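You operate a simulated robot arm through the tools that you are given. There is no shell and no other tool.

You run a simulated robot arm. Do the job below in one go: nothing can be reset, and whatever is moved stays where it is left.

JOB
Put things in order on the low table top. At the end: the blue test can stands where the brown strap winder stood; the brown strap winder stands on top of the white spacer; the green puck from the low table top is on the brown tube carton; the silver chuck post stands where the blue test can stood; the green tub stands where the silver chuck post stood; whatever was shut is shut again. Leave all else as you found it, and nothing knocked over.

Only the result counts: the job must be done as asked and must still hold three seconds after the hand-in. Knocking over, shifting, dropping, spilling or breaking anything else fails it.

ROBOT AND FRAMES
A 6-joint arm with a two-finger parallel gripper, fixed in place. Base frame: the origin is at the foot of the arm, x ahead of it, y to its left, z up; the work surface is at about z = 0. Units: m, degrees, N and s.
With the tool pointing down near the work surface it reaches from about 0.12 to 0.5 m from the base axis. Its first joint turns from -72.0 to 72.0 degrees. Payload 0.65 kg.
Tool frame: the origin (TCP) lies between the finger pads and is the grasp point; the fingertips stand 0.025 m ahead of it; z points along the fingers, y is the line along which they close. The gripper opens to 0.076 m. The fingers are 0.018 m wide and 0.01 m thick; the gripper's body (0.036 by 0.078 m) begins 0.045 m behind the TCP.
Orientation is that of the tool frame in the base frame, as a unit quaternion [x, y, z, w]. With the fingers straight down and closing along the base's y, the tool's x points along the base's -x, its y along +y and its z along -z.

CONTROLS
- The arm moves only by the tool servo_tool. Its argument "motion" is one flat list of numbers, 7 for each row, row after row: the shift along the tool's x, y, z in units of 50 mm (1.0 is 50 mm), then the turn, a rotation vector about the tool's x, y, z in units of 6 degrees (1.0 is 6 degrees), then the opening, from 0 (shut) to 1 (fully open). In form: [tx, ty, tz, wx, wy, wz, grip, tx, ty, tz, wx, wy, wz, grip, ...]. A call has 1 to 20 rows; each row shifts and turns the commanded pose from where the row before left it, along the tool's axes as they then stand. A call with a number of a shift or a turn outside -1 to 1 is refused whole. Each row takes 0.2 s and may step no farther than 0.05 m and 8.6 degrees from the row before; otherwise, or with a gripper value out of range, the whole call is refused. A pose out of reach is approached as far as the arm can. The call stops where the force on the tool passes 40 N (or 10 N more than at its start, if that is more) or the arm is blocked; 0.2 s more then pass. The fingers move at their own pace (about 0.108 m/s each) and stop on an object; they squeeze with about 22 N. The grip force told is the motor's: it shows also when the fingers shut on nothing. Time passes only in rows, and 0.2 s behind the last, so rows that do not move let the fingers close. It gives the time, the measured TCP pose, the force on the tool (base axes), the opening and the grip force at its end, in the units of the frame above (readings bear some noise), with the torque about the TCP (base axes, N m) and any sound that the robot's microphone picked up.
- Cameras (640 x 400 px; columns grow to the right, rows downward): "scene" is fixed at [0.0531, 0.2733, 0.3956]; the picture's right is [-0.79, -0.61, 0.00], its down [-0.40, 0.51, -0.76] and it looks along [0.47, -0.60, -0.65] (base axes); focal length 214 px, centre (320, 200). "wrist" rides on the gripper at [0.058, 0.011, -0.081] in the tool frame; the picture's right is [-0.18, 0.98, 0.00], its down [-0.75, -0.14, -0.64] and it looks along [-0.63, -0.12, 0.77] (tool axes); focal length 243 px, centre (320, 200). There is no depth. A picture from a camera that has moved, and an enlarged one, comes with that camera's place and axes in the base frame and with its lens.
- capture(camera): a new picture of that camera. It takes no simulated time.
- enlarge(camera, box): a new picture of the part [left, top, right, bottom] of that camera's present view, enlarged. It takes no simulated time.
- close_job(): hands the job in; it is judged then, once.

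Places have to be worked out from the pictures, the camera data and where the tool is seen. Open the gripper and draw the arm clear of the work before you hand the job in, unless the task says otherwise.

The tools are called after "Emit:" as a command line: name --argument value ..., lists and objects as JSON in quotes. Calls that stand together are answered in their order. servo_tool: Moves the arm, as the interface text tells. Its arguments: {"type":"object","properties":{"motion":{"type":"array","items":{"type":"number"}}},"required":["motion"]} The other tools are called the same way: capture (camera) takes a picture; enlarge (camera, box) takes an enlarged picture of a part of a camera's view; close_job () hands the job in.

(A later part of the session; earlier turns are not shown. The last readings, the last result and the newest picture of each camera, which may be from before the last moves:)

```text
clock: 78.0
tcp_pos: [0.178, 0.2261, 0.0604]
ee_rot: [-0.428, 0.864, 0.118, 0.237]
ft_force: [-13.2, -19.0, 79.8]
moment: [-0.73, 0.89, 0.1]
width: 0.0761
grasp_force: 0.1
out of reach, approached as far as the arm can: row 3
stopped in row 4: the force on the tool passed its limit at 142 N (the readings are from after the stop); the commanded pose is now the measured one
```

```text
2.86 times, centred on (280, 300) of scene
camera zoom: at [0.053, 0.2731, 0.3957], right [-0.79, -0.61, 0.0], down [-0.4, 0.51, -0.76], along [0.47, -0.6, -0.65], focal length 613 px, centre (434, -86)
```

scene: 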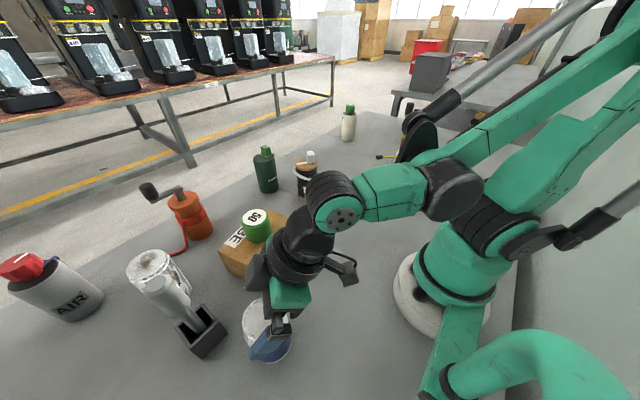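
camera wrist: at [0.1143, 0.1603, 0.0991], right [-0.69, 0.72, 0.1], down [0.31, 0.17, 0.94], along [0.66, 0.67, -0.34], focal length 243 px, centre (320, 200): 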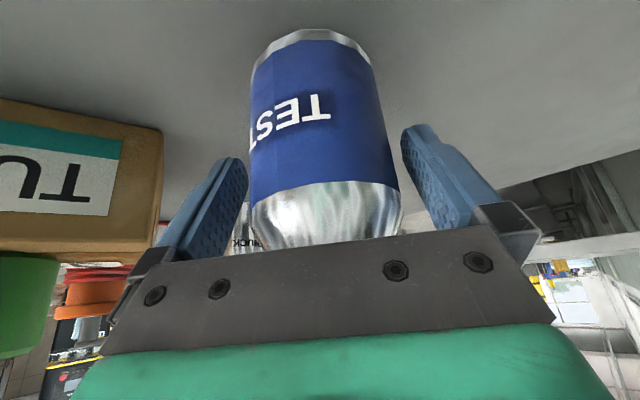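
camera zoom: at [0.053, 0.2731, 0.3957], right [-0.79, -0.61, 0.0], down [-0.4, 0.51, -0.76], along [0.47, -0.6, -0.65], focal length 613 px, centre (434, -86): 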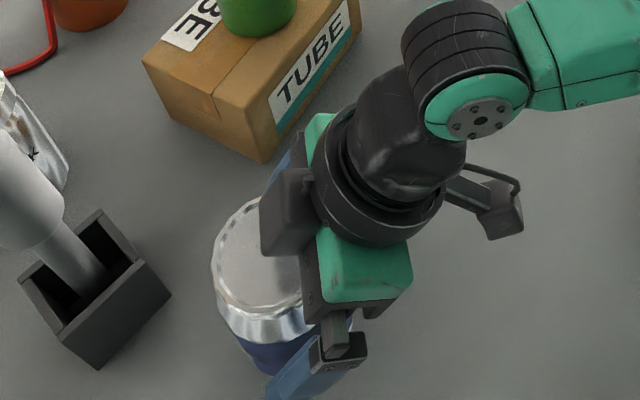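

The gripper body pressed on the can's top, so the can is taller than I took it. I back straight up at once.

Emit:
servo_tool --motion '[-0.1, 0, -0.173, 0, 0, 0, 1, -0.2, 0, -0.346, 0, 0, 0, 1, 0, 0, 0, 0, 0, 0, 1]'

Emit:
capture --camera "wrist"

Emit:
capture --camera "scene"

```text
clock: 78.8
tcp_pos: [0.1785, 0.2267, 0.089]
ee_rot: [-0.429, 0.864, 0.117, 0.234]
ft_force: [-0.3, 0.3, -0.2]
moment: [-0.01, 0.03, 0.01]
width: 0.0759
grasp_force: 0.0
```

```text
taken
camera wrist: at [0.1144, 0.1602, 0.1289], right [-0.69, 0.72, 0.09], down [0.31, 0.17, 0.94], along [0.66, 0.67, -0.34], focal length 243 px, centre (320, 200)
```

wrist: 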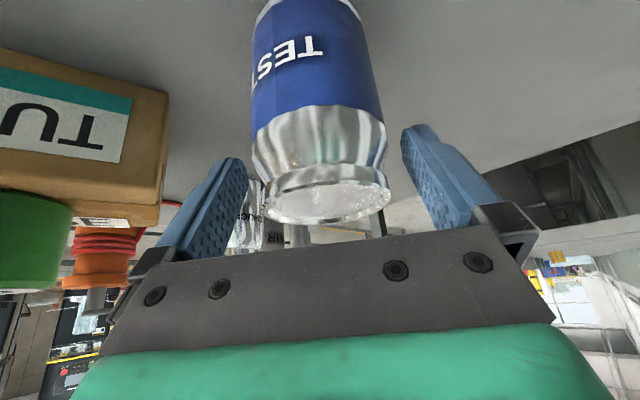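

```text
taken
```

scene: 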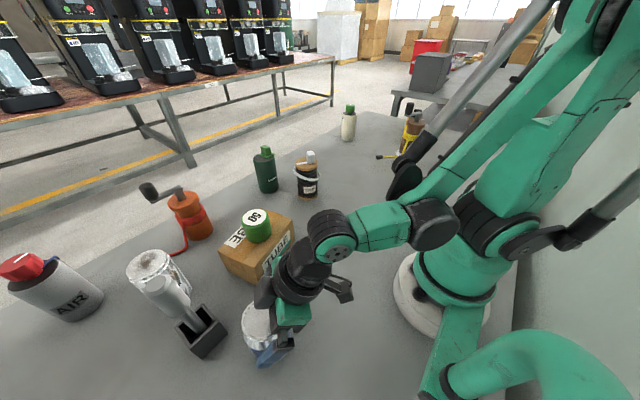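

The can still stands; its top is at about 0.093, and my clearance for the inner edge of the gripper body was wrong. I now lower only to z of about 0.064.

Emit:
servo_tool --motion '[0.08, 0.03, 0.14, 0, 0, 0, 1, 0.08, 0, 0.14, 0, 0, 0, 1, 0.085, 0, 0.147, 0, 0, 0, 1, 0, 0, 0, 0, 0, 0, 1]'

Emit:
capture --camera "wrist"

```text
clock: 79.8
tcp_pos: [0.1784, 0.2272, 0.0644]
ee_rot: [-0.429, 0.865, 0.116, 0.234]
ft_force: [-0.2, 0.2, 0.4]
moment: [0.01, 0.02, -0.01]
width: 0.0759
grasp_force: 0.2
```

```text
taken
camera wrist: at [0.1134, 0.1616, 0.1038], right [-0.69, 0.72, 0.09], down [0.31, 0.17, 0.94], along [0.66, 0.67, -0.34], focal length 243 px, centre (320, 200)
```

wrist: 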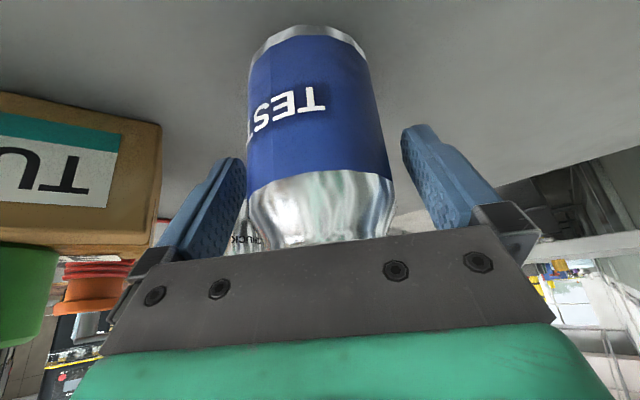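

No contact now, and the can sits between the fingers. I close the gripper.

Emit:
servo_tool --motion '[0, 0, 0, 0, 0, 0, 0, 0, 0, 0, 0, 0, 0, 0, 0, 0, 0, 0, 0, 0, 0, 0, 0, 0, 0, 0, 0, 0]'

Emit:
capture --camera "wrist"

```text
clock: 80.8
tcp_pos: [0.1777, 0.2283, 0.065]
ee_rot: [-0.429, 0.865, 0.117, 0.234]
ft_force: [-0.6, 0.3, -0.5]
moment: [0.0, 0.0, 0.01]
width: 0.0596
grasp_force: 22.2
```

```text
taken
camera wrist: at [0.1135, 0.1616, 0.1039], right [-0.69, 0.72, 0.09], down [0.31, 0.17, 0.94], along [0.66, 0.67, -0.34], focal length 243 px, centre (320, 200)
```

wrist: 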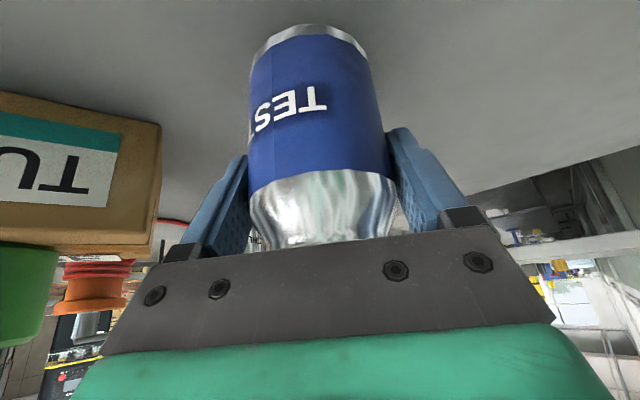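

The can is held at 0.0596 and did not shift. I lift slowly, 10 mm first, then smoothly higher.

Emit:
servo_tool --motion '[-0.025, 0, -0.043, 0, 0, 0, 0, -0.025, 0, -0.043, 0, 0, 0, 0, -0.025, 0, -0.043, 0, 0, 0, 0, -0.025, 0, -0.043, 0, 0, 0, 0, 0, 0, 0, 0, 0, 0, 0]'

Emit:
capture --camera "wrist"

```text
clock: 82.0
tcp_pos: [0.1771, 0.228, 0.0748]
ee_rot: [-0.429, 0.865, 0.117, 0.234]
ft_force: [-0.5, 0.0, -0.7]
moment: [0.01, -0.03, 0.01]
width: 0.0594
grasp_force: 21.3
```

```text
taken
camera wrist: at [0.1132, 0.1616, 0.114], right [-0.69, 0.72, 0.09], down [0.31, 0.17, 0.94], along [0.66, 0.67, -0.34], focal length 243 px, centre (320, 200)
```

wrist: 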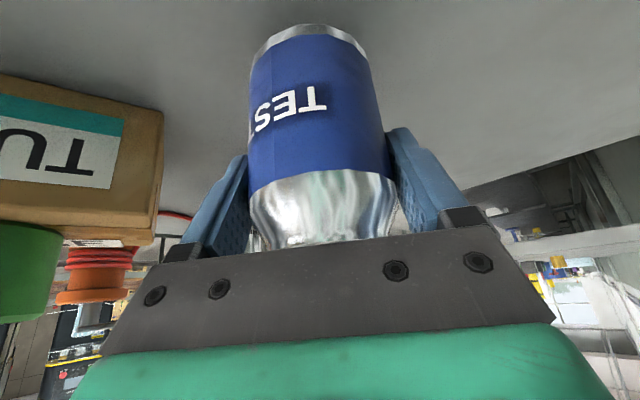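

Held fine. I lift it smoothly to z of about 0.24.

Emit:
servo_tool --motion '[-0.075, 0, -0.13, 0, 0, 0, 0, -0.15, 0, -0.26, 0, 0, 0, 0, -0.225, 0, -0.39, 0, 0, 0, 0, -0.275, 0, -0.476, 0, 0, 0, 0, -0.275, 0, -0.476, 0, 0, 0, 0, -0.25, 0, -0.433, 0, 0, 0, 0, -0.2, 0, -0.346, 0, 0, 0, 0, -0.125, 0, -0.217, 0, 0, 0, 0, -0.075, 0, -0.13, 0, 0, 0, 0]'

Emit:
capture --camera "wrist"

```text
clock: 84.0
tcp_pos: [0.1783, 0.2264, 0.2396]
ee_rot: [-0.428, 0.865, 0.116, 0.235]
ft_force: [-0.3, -0.3, -0.8]
moment: [0.01, -0.03, -0.01]
width: 0.0596
grasp_force: 22.3
```

```text
taken
camera wrist: at [0.1128, 0.1602, 0.2795], right [-0.69, 0.72, 0.09], down [0.31, 0.17, 0.94], along [0.66, 0.67, -0.34], focal length 243 px, centre (320, 200)
```

wrist: 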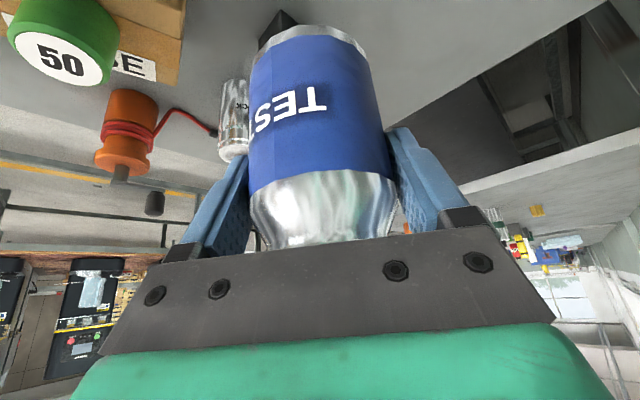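

The can is secure. I swing it around the base to bearing -28 degrees.

Emit:
servo_tool --motion '[0.008, -0.201, -0.004, 0.167, 0, 0.289, 0, 0.015, -0.402, -0.009, 0.333, 0, 0.577, 0, 0.019, -0.503, -0.011, 0.417, 0, 0.722, 0, 0.019, -0.503, -0.011, 0.417, 0, 0.722, 0, 0.019, -0.503, -0.011, 0.417, 0, 0.722, 0, 0.019, -0.503, -0.011, 0.417, 0, 0.722, 0, 0.019, -0.503, -0.011, 0.417, 0, 0.722, 0, 0.019, -0.503, -0.011, 0.417, 0, 0.722, 0, 0.019, -0.503, -0.011, 0.417, 0, 0.722, 0, 0.019, -0.503, -0.011, 0.417, 0, 0.722, 0, 0.019, -0.503, -0.011, 0.417, 0, 0.722, 0, 0.019, -0.503, -0.011, 0.417, 0, 0.722, 0, 0.019, -0.503, -0.011, 0.417, 0, 0.722, 0, 0.019, -0.503, -0.011, 0.417, 0, 0.722, 0, 0.019, -0.503, -0.011, 0.417, 0, 0.722, 0, 0.019, -0.503, -0.011, 0.417, 0, 0.722, 0, 0.012, -0.322, -0.007, 0.267, 0, 0.462, 0, 0.008, -0.201, -0.004, 0.167, 0, 0.289, 0, 0, 0, 0, 0, 0, 0, 0]'

Emit:
capture --camera "wrist"

Emit:
capture --camera "scene"

```text
clock: 88.0
tcp_pos: [0.2554, -0.1386, 0.2368]
ee_rot: [0.238, 0.936, -0.06, 0.252]
ft_force: [0.2, 0.0, -1.5]
moment: [-0.04, 0.01, 0.0]
width: 0.0593
grasp_force: 21.9
```

```text
taken
camera wrist: at [0.181, -0.0876, 0.2772], right [0.61, 0.79, 0.1], down [0.22, -0.29, 0.93], along [0.76, -0.55, -0.35], focal length 243 px, centre (320, 200)
```

wrist: 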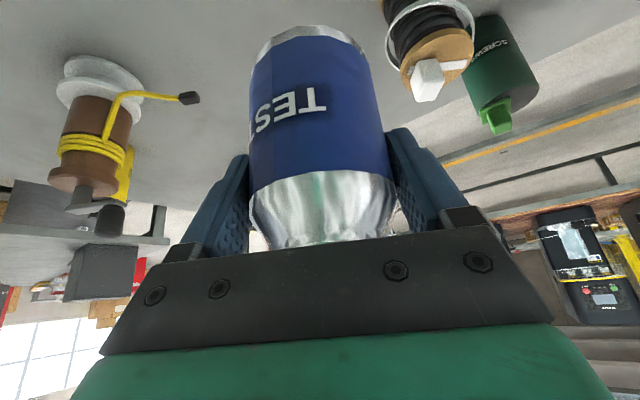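

```text
taken
```

scene: 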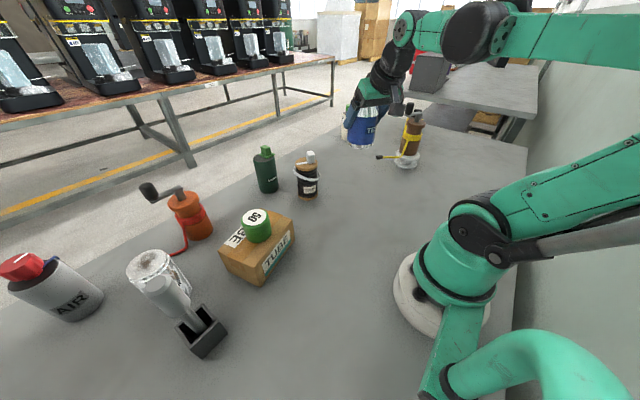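

The can is at bearing -28.5 and clear. I move out and down along a diagonal to just above the winder's old spot.

Emit:
servo_tool --motion '[-0.089, 0, 0.179, 0, 0, 0, 0, -0.177, 0, 0.358, 0, 0, 0, 0, -0.266, 0, 0.538, 0, 0, 0, 0, -0.31, 0, 0.627, 0, 0, 0, 0, -0.332, 0, 0.672, 0, 0, 0, 0, -0.332, 0, 0.672, 0, 0, 0, 0, -0.31, 0, 0.627, 0, 0, 0, 0, -0.266, 0, 0.538, 0, 0, 0, 0, -0.177, 0, 0.358, 0, 0, 0, 0, -0.089, 0, 0.179, 0, 0, 0, 0, 0, 0, 0, 0, 0, 0, 0]'

Emit:
capture --camera "wrist"

Emit:
enlarge --camera "scene" --box '[240, 100, 440, 225]'

```text
clock: 90.4
tcp_pos: [0.4504, -0.2443, 0.0899]
ee_rot: [0.237, 0.937, -0.06, 0.251]
ft_force: [0.0, -0.5, -1.0]
moment: [-0.03, 0.0, -0.04]
width: 0.0592
grasp_force: 22.1
```

```text
taken
camera wrist: at [0.3756, -0.1912, 0.1303], right [0.61, 0.79, 0.1], down [0.22, -0.29, 0.93], along [0.76, -0.54, -0.35], focal length 243 px, centre (320, 200)
```

wrist: 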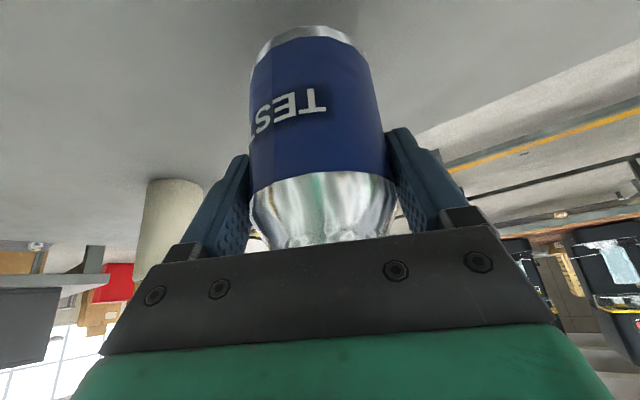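

```text
3.20 times, centred on (340, 162) of scene
camera zoom: at [0.0531, 0.2733, 0.3956], right [-0.79, -0.61, 0.0], down [-0.4, 0.51, -0.76], along [0.47, -0.6, -0.65], focal length 686 px, centre (256, 320)
```

zoom: 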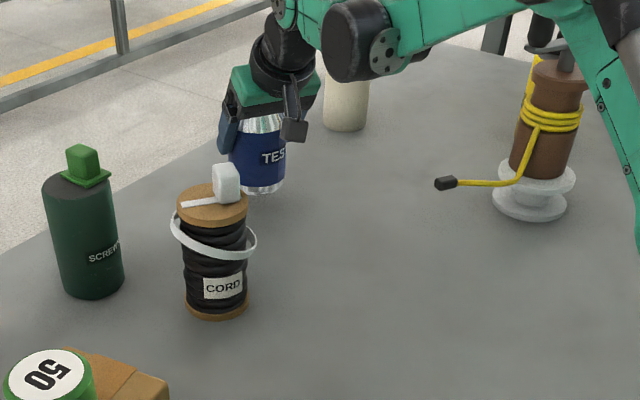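

It is over the spot. I lower it slowly towards contact.

Emit:
servo_tool --motion '[0.05, 0, 0.087, 0, 0, 0, 0, 0.05, 0, 0.087, 0, 0, 0, 0, 0.05, 0, 0.087, 0, 0, 0, 0, 0.03, 0, 0.052, 0, 0, 0, 0, 0.02, 0, 0.035, 0, 0, 0, 0, 0.01, 0, 0.017, 0, 0, 0, 0, 0.01, 0, 0.017, 0, 0, 0, 0]'

```text
clock: 92.0
tcp_pos: [0.4501, -0.2441, 0.0684]
ee_rot: [0.238, 0.936, -0.06, 0.252]
ft_force: [0.2, 0.3, -1.9]
moment: [-0.02, -0.04, -0.03]
width: 0.0593
grasp_force: 22.1
```

No contact yet; I continue in 1 mm steps.

Emit:
servo_tool --motion '[0.01, 0, 0.017, 0, 0, 0, 0, 0.01, 0, 0.017, 0, 0, 0, 0, 0.01, 0, 0.017, 0, 0, 0, 0]'

```text
clock: 92.8
tcp_pos: [0.4498, -0.2438, 0.065]
ee_rot: [0.237, 0.936, -0.06, 0.252]
ft_force: [-0.1, 0.2, -2.1]
moment: [-0.04, 0.02, -0.02]
width: 0.0594
grasp_force: 22.1
```

Emit:
servo_tool --motion '[0.008, 0, 0.014, 0, 0, 0, 0, 0.008, 0, 0.014, 0, 0, 0, 0]'

```text
clock: 93.4
tcp_pos: [0.4508, -0.2444, 0.0636]
ee_rot: [0.237, 0.936, -0.059, 0.253]
ft_force: [-3.8, 2.6, 16.6]
moment: [-0.32, -0.15, -0.08]
width: 0.0595
grasp_force: 22.2
```

Contact with the table at z of about 0.0636. I release and withdraw along the tool axis.

Emit:
servo_tool --motion '[-0.004, 0, -0.007, 0, 0, 0, 0, 0, 0, 0, 0, 0, 0, 0.85, 0, 0, 0, 0, 0, 0, 1, 0, 0, 0, 0, 0, 0, 1, 0, 0, -0.1, 0, 0, 0, 1, 0, 0, -0.3, 0, 0, 0, 1, 0, 0, -0.6, 0, 0, 0, 1, 0, 0, -1, 0, 0, 0, 1, 0, 0, -1, 0, 0, 0, 1, 0, 0, 0, 0, 0, 0, 1]'

Emit:
capture --camera "wrist"

Emit:
enlarge --camera "scene" --box '[240, 100, 440, 225]'

```text
clock: 95.6
tcp_pos: [0.3832, -0.2087, 0.1948]
ee_rot: [0.238, 0.936, -0.06, 0.251]
ft_force: [0.7, 0.8, -0.2]
moment: [-0.03, 0.01, -0.01]
width: 0.0762
grasp_force: 0.2
```

```text
taken
camera wrist: at [0.3084, -0.1563, 0.2349], right [0.61, 0.79, 0.1], down [0.22, -0.29, 0.93], along [0.76, -0.54, -0.35], focal length 243 px, centre (320, 200)
```

wrist: 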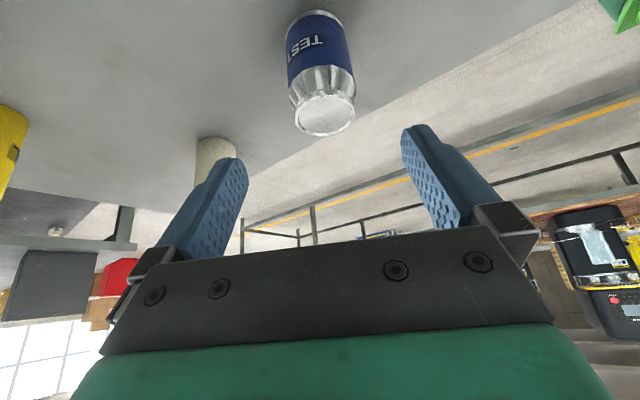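

```text
3.20 times, centred on (340, 162) of scene
camera zoom: at [0.0531, 0.2733, 0.3956], right [-0.79, -0.61, 0.0], down [-0.4, 0.51, -0.76], along [0.47, -0.6, -0.65], focal length 686 px, centre (256, 320)
```

zoom: 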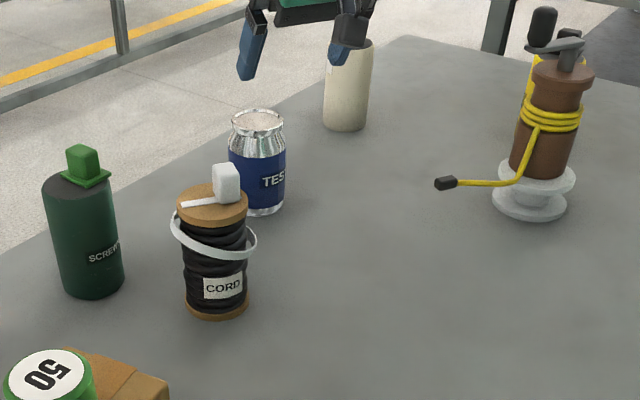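

The blue can stands where the winder stood. Next the chuck post: I retreat, straighten the tool and swing to bearing 37 degrees.

Emit:
servo_tool --motion '[0, 0, -0.8, 0, 0, 0, 1, 0, 0, -0.8, 0, 0, 0, 1, 0.693, 0, -0.4, 0, 0, 0, 1, 0.693, 0, -0.4, 0, 0, 0, 1, 0, 0, 0, 0, 1, 0, 1, 0, 0, 0, 0, 1, 0, 1, 0, 0, 0, 0, 1, 0, 1, 0, 0, 0, 0, 1, 0, 1, 0, 0, 0, 0, 1, 0, 1, 0.033, 0.636, 0, 0, 0, -0.992, 1, 0.033, 0.636, 0, 0, 0, -0.992, 1, 0.033, 0.636, 0, 0, 0, -0.992, 1, 0.033, 0.636, 0, 0, 0, -0.992, 1, 0.033, 0.636, 0, 0, 0, -0.992, 1, 0.033, 0.636, 0, 0, 0, -0.992, 1, 0.033, 0.636, 0, 0, 0, -0.992, 1, 0.033, 0.636, 0, 0, 0, -0.992, 1, 0.033, 0.636, 0, 0, 0, -0.992, 1, 0.033, 0.636, 0, 0, 0, -0.992, 1, 0.033, 0.636, 0, 0, 0, -0.992, 1]'

Emit:
capture --camera "wrist"

Emit:
capture --camera "scene"

```text
clock: 99.8
tcp_pos: [0.2523, 0.1789, 0.2649]
ee_rot: [-0.318, 0.948, 0.002, 0.003]
ft_force: [-0.7, 0.1, -0.1]
moment: [-0.01, -0.04, 0.02]
width: 0.0759
grasp_force: 0.1
```

```text
taken
camera wrist: at [0.1989, 0.1516, 0.3449], right [-0.45, 0.89, 0.0], down [0.68, 0.34, 0.65], along [0.58, 0.29, -0.76], focal length 243 px, centre (320, 200)
```

wrist: 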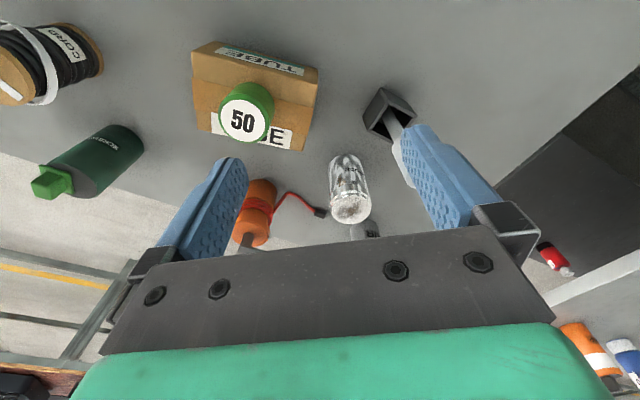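

```text
taken
```

scene: 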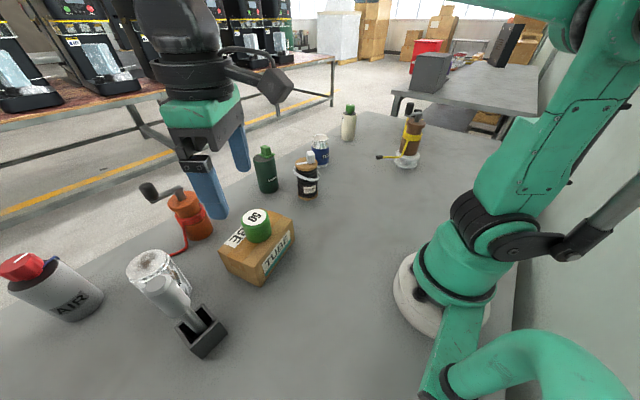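

I move outward and a bit lower towards the chuck post for a close view.

Emit:
servo_tool --motion '[-0.7, 0, 0.4, 0, 0, 0, 1, -0.7, 0, 0.4, 0, 0, 0, 1, -0.7, 0, 0.4, 0, 0, 0, 1, 0, 0, 0, 0, 0, 0, 1]'

Emit:
capture --camera "wrist"

Emit:
enlarge --camera "wrist" --box '[220, 50, 420, 175]'

```text
clock: 100.8
tcp_pos: [0.336, 0.2424, 0.2066]
ee_rot: [-0.318, 0.948, 0.003, 0.002]
ft_force: [0.7, -0.6, 0.1]
moment: [0.01, -0.05, -0.03]
width: 0.076
grasp_force: 0.0
```

```text
taken
camera wrist: at [0.2832, 0.2159, 0.285], right [-0.45, 0.9, 0.0], down [0.68, 0.34, 0.65], along [0.58, 0.29, -0.76], focal length 243 px, centre (320, 200)
```

wrist: 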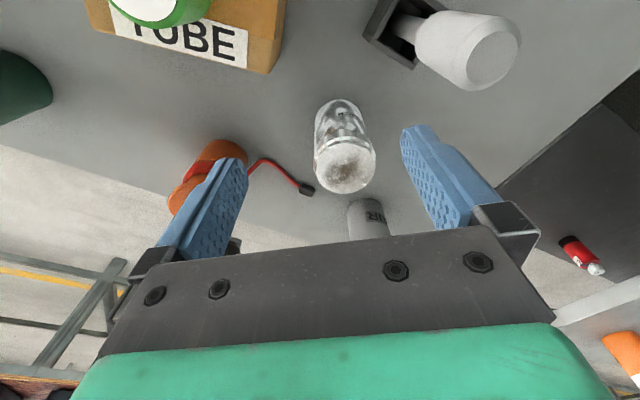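

```text
3.20 times, centred on (320, 112) of wrist
camera zoom: at [0.2832, 0.2159, 0.285], right [-0.45, 0.9, 0.0], down [0.68, 0.34, 0.65], along [0.58, 0.29, -0.76], focal length 776 px, centre (320, 480)
```

zoom: 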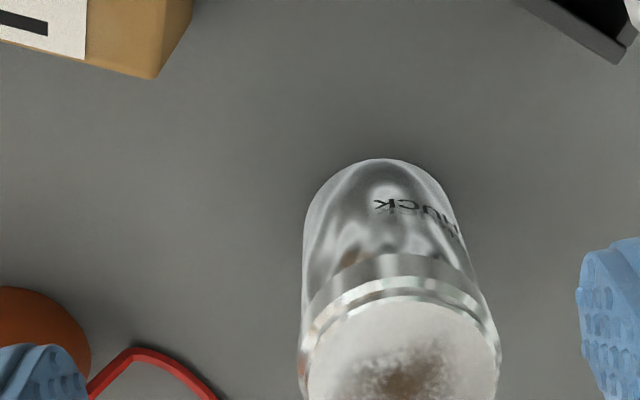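

The chuck post centre is about (0.376,0.287), top about 0.105. I move over it at z of about 0.15.

Emit:
servo_tool --motion '[-0.392, 0.076, 0.36, 0, 0, 0, 1, -0.392, 0.076, 0.36, 0, 0, 0, 1, -0.392, 0.076, 0.36, 0, 0, 0, 1, 0, 0, 0, 0, 0, 0, 1]'

Emit:
capture --camera "wrist"

Emit:
enlarge --camera "scene" --box '[100, 200, 260, 320]'

```text
clock: 101.8
tcp_pos: [0.3773, 0.2872, 0.1519]
ee_rot: [-0.317, 0.949, 0.002, 0.003]
ft_force: [0.0, 0.8, 0.6]
moment: [0.0, -0.03, -0.02]
width: 0.076
grasp_force: 0.1
```

```text
taken
camera wrist: at [0.324, 0.2607, 0.2317], right [-0.44, 0.9, 0.0], down [0.68, 0.34, 0.65], along [0.58, 0.29, -0.76], focal length 243 px, centre (320, 200)
```

wrist: 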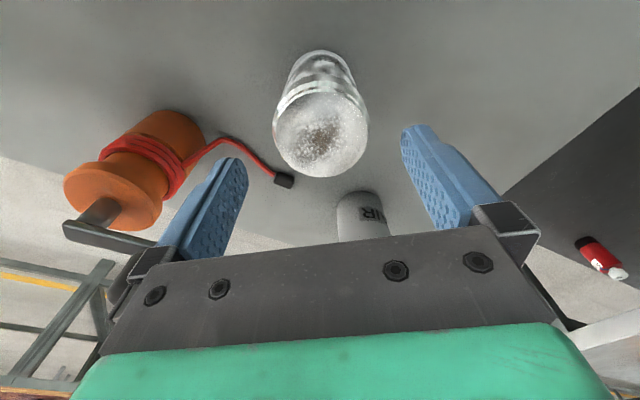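

```text
3.33 times, centred on (180, 260) of scene
camera zoom: at [0.0531, 0.2733, 0.3956], right [-0.79, -0.61, 0.0], down [-0.4, 0.51, -0.76], along [0.47, -0.6, -0.65], focal length 715 px, centre (787, 0)
```

zoom: 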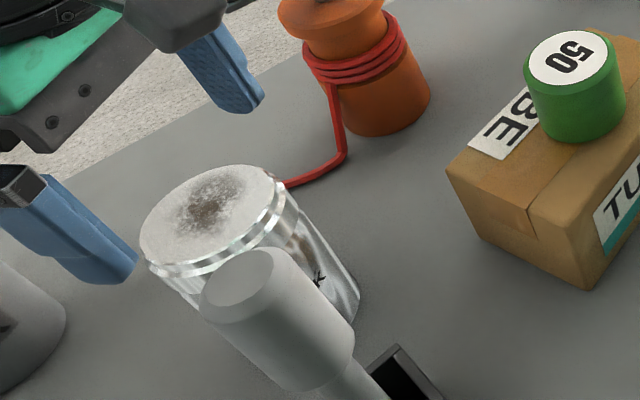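

The chuck post is exactly under the gripper. I descend to z of about 0.075 and close on it.

Emit:
servo_tool --motion '[0, 0, 0.5, 0, 0, 0, 1, 0, 0, 0.5, 0, 0, 0, 1, 0, 0, 0.35, 0, 0, 0, 1, 0, 0, 0.18, 0, 0, 0, 1, 0, 0, 0, 0, 0, 0, 1]'

Emit:
servo_tool --motion '[0, 0, 0, 0, 0, 0, 0, 0, 0, 0, 0, 0, 0, 0, 0, 0, 0, 0, 0, 0, 0, 0, 0, 0, 0, 0, 0, 0]'

Emit:
capture --camera "wrist"

```text
clock: 103.0
tcp_pos: [0.3778, 0.2866, 0.0753]
ee_rot: [-0.317, 0.948, 0.002, 0.002]
ft_force: [0.2, -0.2, -0.2]
moment: [-0.01, -0.01, -0.01]
width: 0.0759
grasp_force: 0.1
```

```text
clock: 104.0
tcp_pos: [0.3775, 0.2867, 0.0762]
ee_rot: [-0.317, 0.948, 0.003, 0.003]
ft_force: [0.4, -0.1, 0.0]
moment: [0.0, 0.01, -0.01]
width: 0.0573
grasp_force: 22.0
```

```text
taken
camera wrist: at [0.3237, 0.2599, 0.1557], right [-0.45, 0.9, 0.0], down [0.68, 0.34, 0.65], along [0.58, 0.29, -0.76], focal length 243 px, centre (320, 200)
```

wrist: 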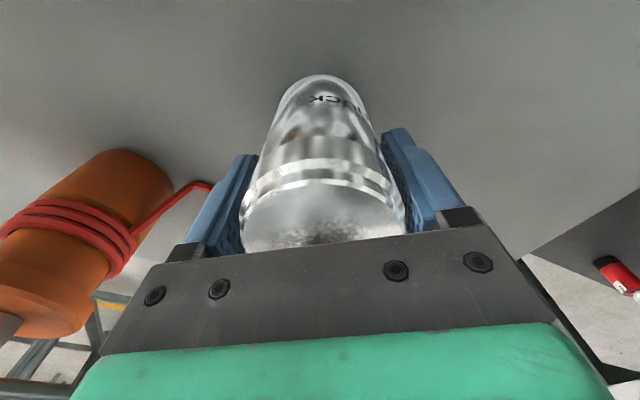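

Gripped at 0.057. I lift slowly by 10 mm first.

Emit:
servo_tool --motion '[0, 0, -0.03, 0, 0, 0, 0, 0, 0, -0.04, 0, 0, 0, 0, 0, 0, -0.05, 0, 0, 0, 0, 0, 0, -0.06, 0, 0, 0, 0, 0, 0, 0, 0, 0, 0, 0]'

Emit:
capture --camera "wrist"

Emit:
enlarge --camera "scene" --box '[100, 200, 260, 320]'

```text
clock: 105.2
tcp_pos: [0.3775, 0.2876, 0.0847]
ee_rot: [-0.318, 0.948, 0.003, 0.003]
ft_force: [0.0, 0.4, -0.4]
moment: [-0.03, -0.03, 0.02]
width: 0.0572
grasp_force: 22.7
```

```text
taken
camera wrist: at [0.3237, 0.2603, 0.1645], right [-0.45, 0.9, 0.0], down [0.68, 0.34, 0.65], along [0.58, 0.29, -0.76], focal length 243 px, centre (320, 200)
```

wrist: 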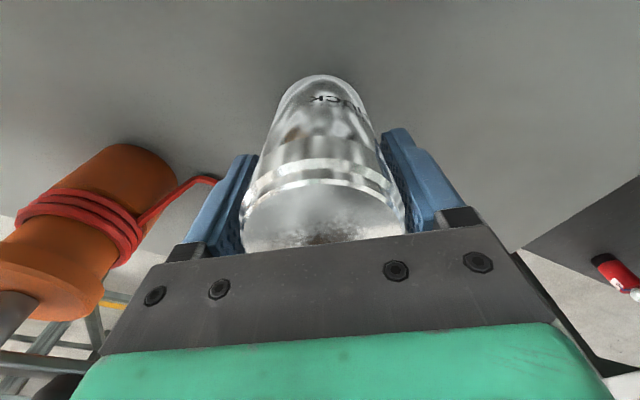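

```text
3.33 times, centred on (180, 260) of scene
camera zoom: at [0.0531, 0.2733, 0.3956], right [-0.79, -0.61, 0.0], down [-0.4, 0.51, -0.76], along [0.47, -0.6, -0.65], focal length 715 px, centre (787, 0)
```

zoom: 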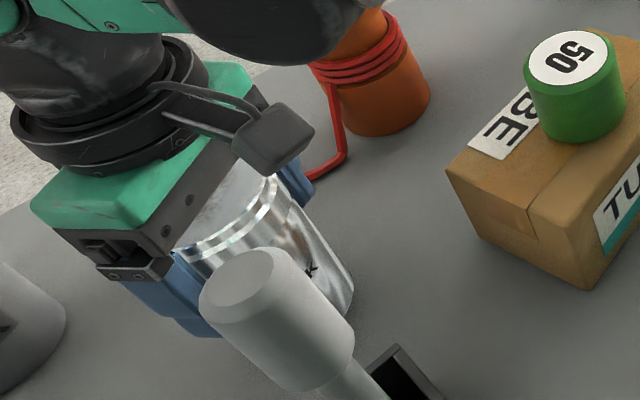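

It hangs firmly. I lift, then move inward and to the right away from the pestle, rising to z of about 0.27.

Emit:
servo_tool --motion '[0, 0, -0.1, 0, 0, 0, 0, 0, 0, -0.2, 0, 0, 0, 0, 0, 0, -0.3, 0, 0, 0, 0, 0, 0, -0.3, 0, 0, 0, 0, 0, 0, -0.25, 0, 0, 0, 0, 0, 0, -0.15, 0, 0, 0, 0, 0, 0, -0.1, 0, 0, 0, 0, 0.2, -0.1, -0.17, 0, 0, 0, 0, 0.4, -0.2, -0.33, 0, 0, 0, 0, 0.4, -0.2, -0.33, 0, 0, 0, 0, 0.3, -0.15, -0.3, 0, 0, 0, 0, 0, 0, -0.3, 0, 0, 0, 0, 0, 0, -0.4, 0, 0, 0, 0, 0, 0, -0.4, 0, 0, 0, 0, 0, 0, -0.2, 0, 0, 0, 0, 0, 0, 0, 0, 0, 0, 0]'

Emit:
capture --camera "wrist"

Emit:
capture --camera "scene"

```text
clock: 108.6
tcp_pos: [0.3444, 0.221, 0.276]
ee_rot: [-0.317, 0.948, 0.003, 0.003]
ft_force: [0.2, 0.7, -1.4]
moment: [-0.01, -0.01, -0.01]
width: 0.0575
grasp_force: 22.1
```

```text
taken
camera wrist: at [0.2908, 0.1938, 0.3557], right [-0.45, 0.9, 0.0], down [0.68, 0.34, 0.65], along [0.58, 0.29, -0.76], focal length 243 px, centre (320, 200)
```

wrist: 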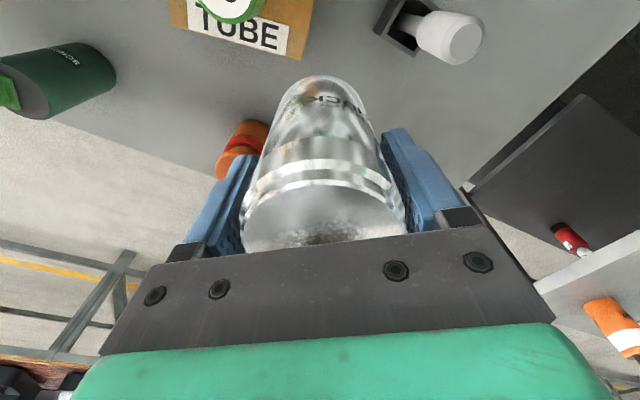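

```text
taken
```

scene: 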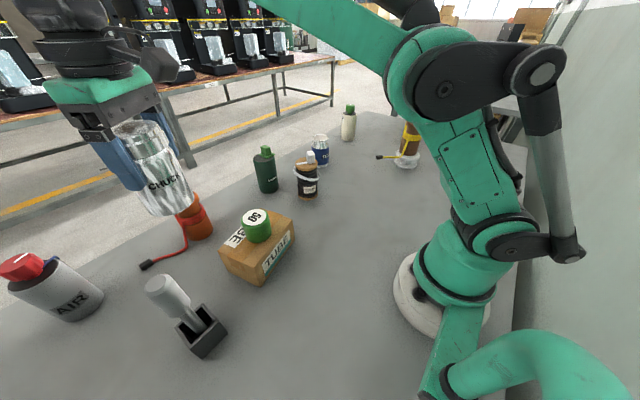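

The chuck post is clear of everything. I carry it over to the can's old spot at (0.1815,0.232).

Emit:
servo_tool --motion '[0.151, 0.131, 0, 0, 0, 0, 0, 0.302, 0.262, 0, 0, 0, 0, 0, 0.453, 0.392, 0, 0, 0, 0, 0, 0.528, 0.458, 0, 0, 0, 0, 0, 0.453, 0.392, 0, 0, 0, 0, 0, 0.302, 0.262, 0, 0, 0, 0, 0, 0.189, 0.164, 0, 0, 0, 0, 0, 0.091, 0.078, 0, 0, 0, 0, 0, 0, 0, 0, 0, 0, 0, 0]'

Emit:
capture --camera "scene"

```text
clock: 110.6
tcp_pos: [0.1811, 0.2322, 0.2752]
ee_rot: [-0.317, 0.948, 0.003, 0.002]
ft_force: [-0.2, 1.0, -1.2]
moment: [-0.01, 0.03, 0.0]
width: 0.0576
grasp_force: 21.8
```

```text
taken
```

scene: 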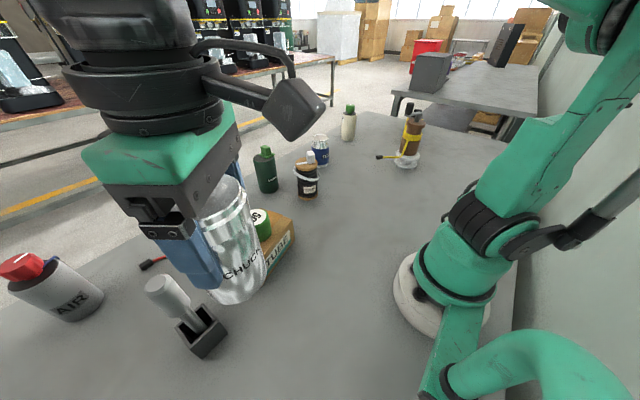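

Over the spot; I lower it to about 1 cm above the table.

Emit:
servo_tool --motion '[0, 0, 0.2, 0, 0, 0, 0, 0, 0, 0.4, 0, 0, 0, 0, 0, 0, 0.6, 0, 0, 0, 0, 0, 0, 0.7, 0, 0, 0, 0, 0, 0, 0.6, 0, 0, 0, 0, 0, 0, 0.5, 0, 0, 0, 0, 0, 0, 0.35, 0, 0, 0, 0, 0, 0, 0.25, 0, 0, 0, 0, 0, 0, 0.16, 0, 0, 0, 0, 0, 0, 0, 0, 0, 0, 0]'

Emit:
capture --camera "scene"

Emit:
capture --camera "wrist"

```text
clock: 112.8
tcp_pos: [0.1817, 0.2336, 0.087]
ee_rot: [-0.317, 0.948, 0.003, 0.003]
ft_force: [0.1, 0.7, -1.1]
moment: [0.0, -0.03, 0.03]
width: 0.0575
grasp_force: 21.9
```

```text
taken
```

scene: 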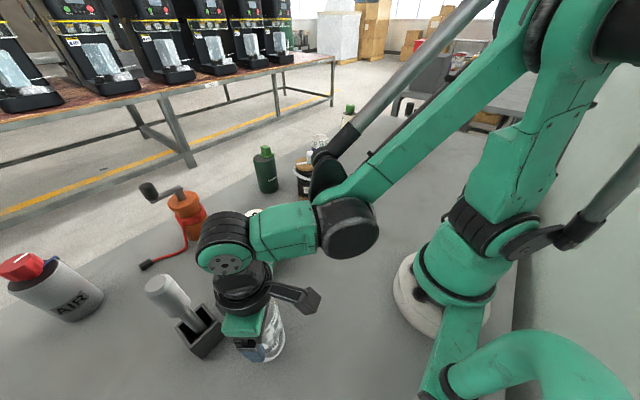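

```text
taken
camera wrist: at [0.1285, 0.2062, 0.1669], right [-0.45, 0.9, 0.0], down [0.68, 0.34, 0.65], along [0.58, 0.29, -0.76], focal length 243 px, centre (320, 200)
```

wrist: 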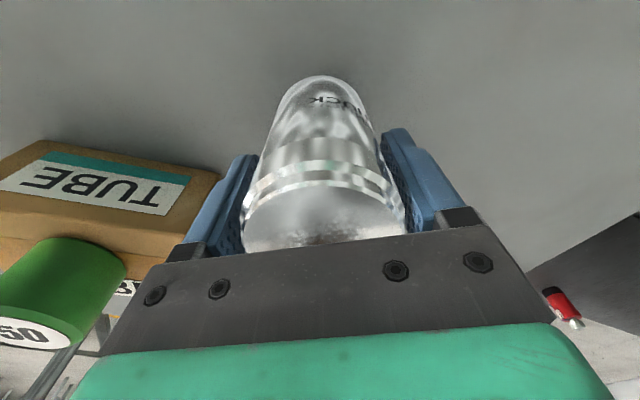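

I lower the last centimetre in fine steps.

Emit:
servo_tool --motion '[0, 0, 0.06, 0, 0, 0, 0, 0, 0, 0.06, 0, 0, 0, 0, 0, 0, 0.04, 0, 0, 0, 0, 0, 0, 0.02, 0, 0, 0, 0, 0, 0, 0.02, 0, 0, 0, 0]'

```text
clock: 114.0
tcp_pos: [0.1828, 0.2347, 0.0767]
ee_rot: [-0.317, 0.948, 0.003, 0.002]
ft_force: [-0.5, -0.1, -1.5]
moment: [0.0, 0.01, -0.02]
width: 0.0574
grasp_force: 21.7
```

Not yet in contact; I correct 2 mm inward and continue down.

Emit:
servo_tool --motion '[0.04, 0, 0, 0, 0, 0, 0, 0, 0, 0.015, 0, 0, 0, 0, 0, 0, 0.015, 0, 0, 0, 0]'

```text
clock: 114.8
tcp_pos: [0.1802, 0.2317, 0.0756]
ee_rot: [-0.318, 0.948, 0.003, 0.003]
ft_force: [-1.2, -0.9, 15.7]
moment: [-0.25, -0.28, -0.04]
width: 0.0576
grasp_force: 22.3
```

Contact with the table (16 N). I release and rise straight up.

Emit:
servo_tool --motion '[0, 0, -0.008, 0, 0, 0, 0, 0, 0, 0, 0, 0, 0, 0.85, 0, 0, 0, 0, 0, 0, 1, 0, 0, 0, 0, 0, 0, 1, 0, 0, -0.1, 0, 0, 0, 1, 0, 0, -0.3, 0, 0, 0, 1, 0, 0, -0.6, 0, 0, 0, 1, 0, 0, -0.9, 0, 0, 0, 1, 0, 0, -0.9, 0, 0, 0, 1, 0, 0, -0.9, 0, 0, 0, 1, 0, 0, 0, 0, 0, 0, 1]'

Emit:
capture --camera "scene"

Emit:
capture --camera "wrist"

```text
clock: 117.2
tcp_pos: [0.1812, 0.2325, 0.2618]
ee_rot: [-0.317, 0.949, 0.002, 0.003]
ft_force: [-0.3, 0.1, -0.7]
moment: [0.01, 0.01, 0.0]
width: 0.0761
grasp_force: 0.1
```

```text
taken
```

scene: 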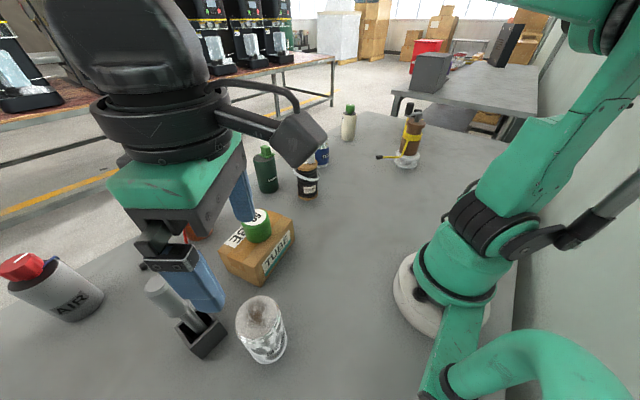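

```text
taken
camera wrist: at [0.1268, 0.2049, 0.3411], right [-0.45, 0.9, 0.0], down [0.68, 0.34, 0.65], along [0.58, 0.29, -0.76], focal length 243 px, centre (320, 200)
```

wrist: 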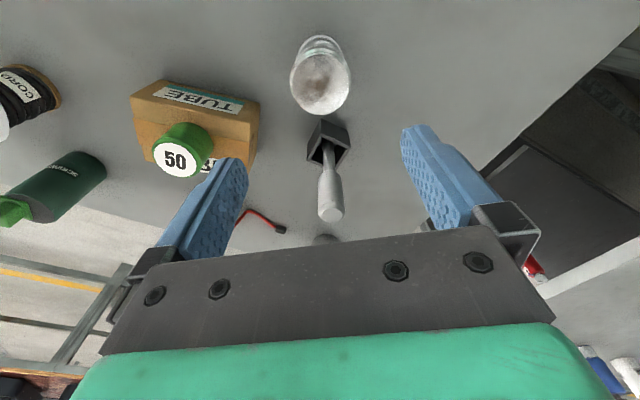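

The chuck post stands on the can's old spot. Now for the green tub: I swing to its bearing (about -4 degrees) and look.

Emit:
servo_tool --motion '[0.032, -0.611, 0, 0, 0, 0.988, 1, 0.032, -0.611, 0, 0, 0, 0.988, 1, 0.032, -0.611, 0, 0, 0, 0.988, 1, 0.032, -0.611, 0, 0, 0, 0.988, 1, 0.032, -0.611, 0, 0, 0, 0.988, 1, 0.032, -0.611, 0, 0, 0, 0.988, 1, 0.032, -0.611, 0, 0, 0, 0.988, 1, 0.032, -0.611, 0, 0, 0, 0.988, 1, 0.032, -0.611, 0, 0, 0, 0.988, 1, -0.9, 0, 0, 0, 0, 0, 1, -0.6, 0, 0, 0, 0, 0, 1, 0, 0, 0, 0, 0, 0, 1]'

Emit:
capture --camera "wrist"

Emit:
capture --camera "scene"

```text
clock: 119.8
tcp_pos: [0.2997, -0.0518, 0.2596]
ee_rot: [0.142, 0.99, 0.004, 0.001]
ft_force: [-0.2, -0.3, 0.6]
moment: [0.01, 0.01, -0.02]
width: 0.0761
grasp_force: 0.0
```

```text
taken
camera wrist: at [0.2467, -0.0251, 0.3399], right [0.45, 0.89, 0.01], down [0.68, -0.35, 0.64], along [0.58, -0.29, -0.77], focal length 243 px, centre (320, 200)
```

wrist: 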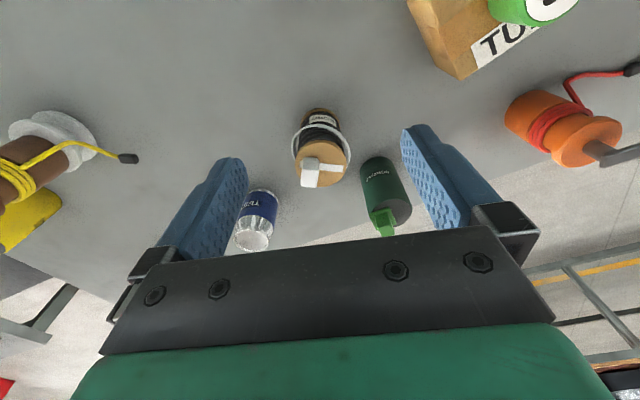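

```text
taken
```

scene: 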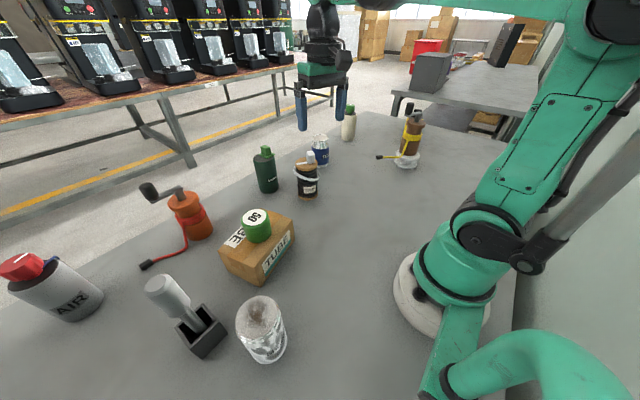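

I overshot slightly in bearing but have a good view. I enlarge the tub and spool.

Emit:
enlarge --camera "wrist" --box '[280, 90, 440, 240]'

Emit:
enlarge --camera "scene" --box '[240, 130, 340, 210]'

```text
2.67 times, centred on (360, 165) of wrist
camera zoom: at [0.2467, -0.0251, 0.3399], right [0.45, 0.89, 0.01], down [0.68, -0.35, 0.64], along [0.58, -0.29, -0.77], focal length 647 px, centre (213, 293)
```

zoom: 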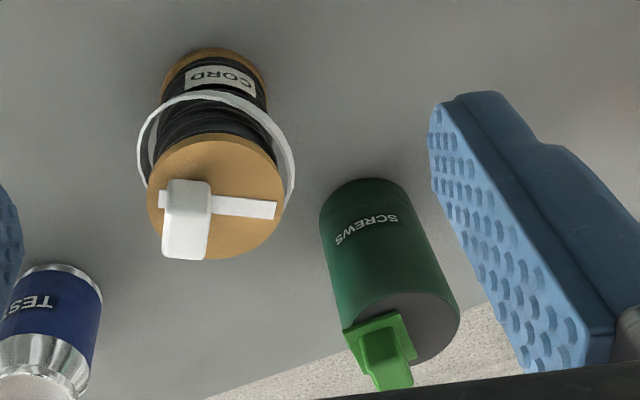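

```text
5.00 times, centred on (290, 170) of scene
camera zoom: at [0.0531, 0.2733, 0.3956], right [-0.79, -0.61, 0.0], down [-0.4, 0.51, -0.76], along [0.47, -0.6, -0.65], focal length 1072 px, centre (470, 350)
```

zoom: 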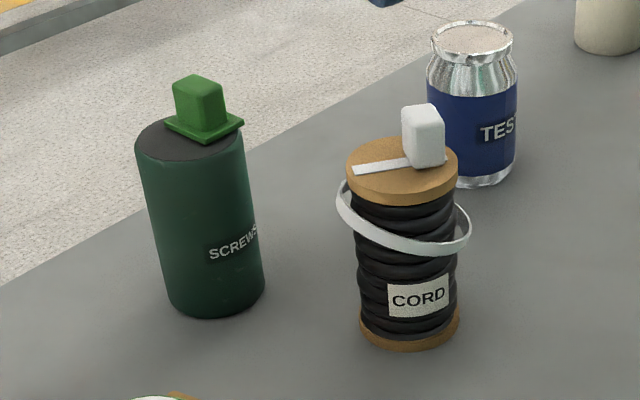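

The tub is at about (0.4925,-0.0374), R about 0.03, top 0.102, with its knob up to 0.133 on the -y side; the cord spool is at (0.377,-0.091). I set up a 30-degree tilted approach at yaw -20 degrees, well back on the tool axis.

Emit:
servo_tool --motion '[0, 0, 0, 0, 0, 0.617, 1, -0.528, 0.529, 0.211, 0, 0, 0, 1, -0.528, 0.529, 0.211, 0, 0, 0, 1, -0.528, 0.529, 0.211, 0, 0, 0, 1, 0, 0, 0, 0, -1, 0, 1, 0, 0, 0, 0, -1, 0, 1, 0, 0, 0, 0, -1, 0, 1, 0, 0, 0, 0, -1, 0, 1, 0, 0, 0, 0, -1, 0, 1, 0, 0, 0, 0, 0, 0, 1]'

Emit:
capture --camera "wrist"

Emit:
capture --camera "scene"

```text
clock: 122.0
tcp_pos: [0.4012, -0.005, 0.2281]
ee_rot: [0.169, 0.951, -0.042, 0.257]
ft_force: [-0.6, 0.9, -0.1]
moment: [-0.03, -0.02, 0.0]
width: 0.076
grasp_force: 0.0
```

```text
taken
camera wrist: at [0.3194, 0.037, 0.2688], right [0.49, 0.87, 0.1], down [0.26, -0.25, 0.93], along [0.84, -0.43, -0.35], focal length 243 px, centre (320, 200)
```

wrist: 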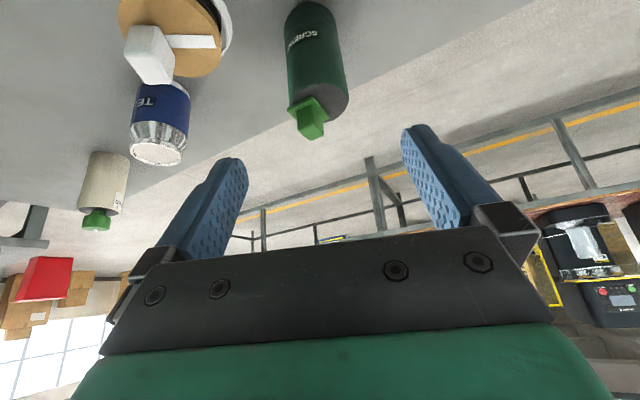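

```text
taken
```

scene: 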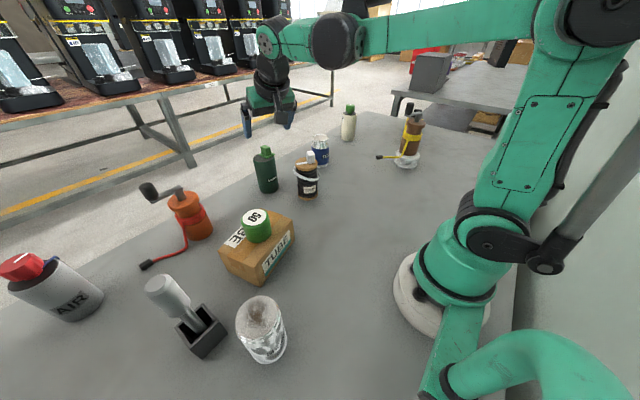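

Everything agrees with the computed tub place. I advance along the tool axis by 110 mm and look again.

Emit:
servo_tool --motion '[0, 0, 0.7, 0, 0, 0, 1, 0, 0, 0.8, 0, 0, 0, 1, 0, 0, 0.7, 0, 0, 0, 1, 0, 0, 0, 0, 0, 0, 1]'

Emit:
capture --camera "wrist"

Emit:
enlarge --camera "scene" --box '[220, 110, 380, 210]'

```text
clock: 123.0
tcp_pos: [0.4521, -0.0217, 0.133]
ee_rot: [0.169, 0.951, -0.041, 0.256]
ft_force: [0.8, 0.2, -0.1]
moment: [0.03, 0.02, 0.01]
width: 0.0762
grasp_force: 0.0
```

```text
taken
camera wrist: at [0.3706, 0.0191, 0.1733], right [0.49, 0.87, 0.1], down [0.26, -0.25, 0.93], along [0.83, -0.43, -0.35], focal length 243 px, centre (320, 200)
```

wrist: 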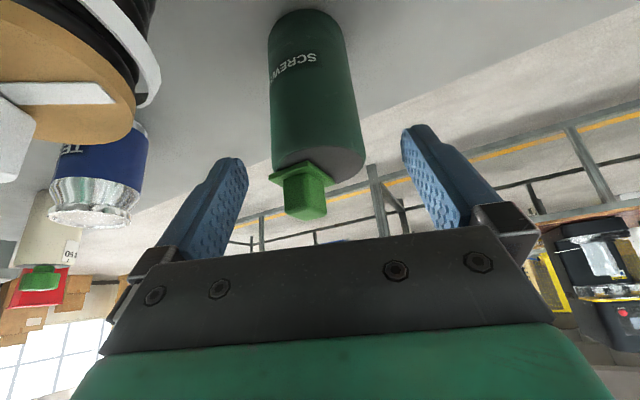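

```text
4.00 times, centred on (300, 160) of scene
camera zoom: at [0.0531, 0.2733, 0.3956], right [-0.79, -0.61, 0.0], down [-0.4, 0.51, -0.76], along [0.47, -0.6, -0.65], focal length 858 px, centre (400, 360)
```

zoom: 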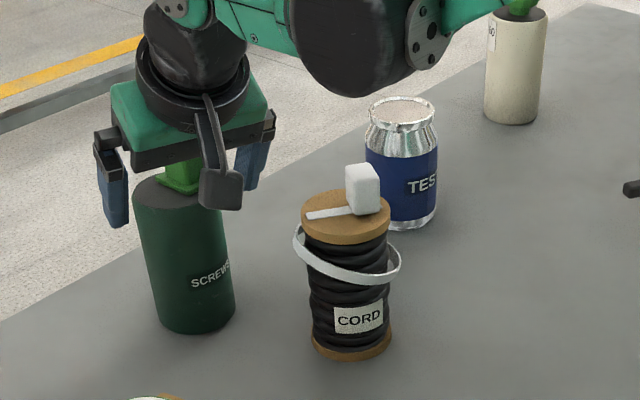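

Clearances for knob and rim look right. I advance the remaining 70 mm in small rows.

Emit:
servo_tool --motion '[0, 0, 0.4, 0, 0, 0, 1, 0, 0, 0.4, 0, 0, 0, 1, 0, 0, 0.3, 0, 0, 0, 1, 0, 0, 0.2, 0, 0, 0, 1, 0, 0, 0.1, 0, 0, 0, 1, 0, 0, 0, 0, 0, 0, 1]'

Emit:
capture --camera "wrist"

Emit:
enlarge --camera "scene" --box '[220, 110, 380, 210]'

```text
clock: 124.4
tcp_pos: [0.4872, -0.0339, 0.0732]
ee_rot: [0.17, 0.951, -0.042, 0.256]
ft_force: [-0.1, 0.8, 0.3]
moment: [-0.04, 0.03, -0.02]
width: 0.0759
grasp_force: 0.0
```

```text
taken
camera wrist: at [0.4048, 0.0075, 0.1129], right [0.49, 0.87, 0.1], down [0.26, -0.25, 0.93], along [0.83, -0.43, -0.35], focal length 243 px, centre (320, 200)
```

wrist: 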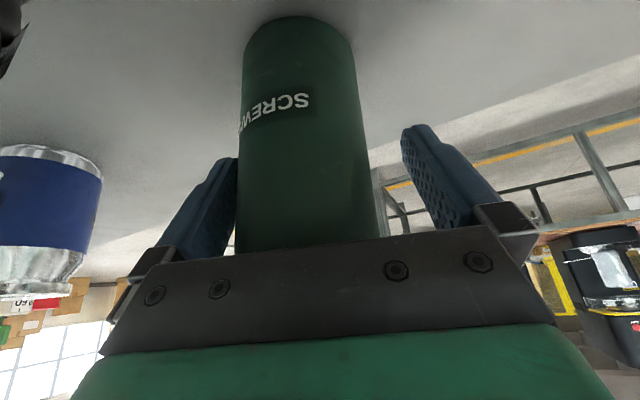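

```text
4.00 times, centred on (300, 160) of scene
camera zoom: at [0.0531, 0.2733, 0.3956], right [-0.79, -0.61, 0.0], down [-0.4, 0.51, -0.76], along [0.47, -0.6, -0.65], focal length 858 px, centre (400, 360)
```

zoom: 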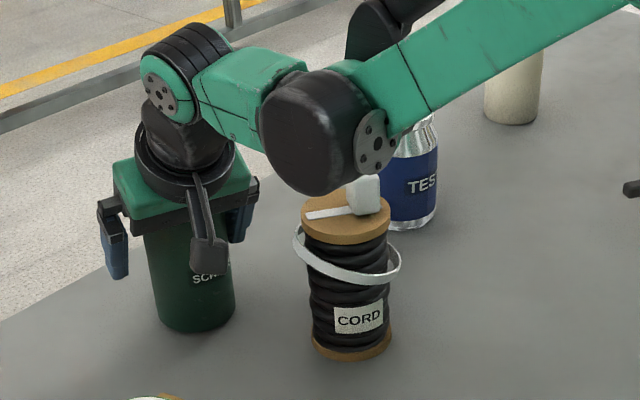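

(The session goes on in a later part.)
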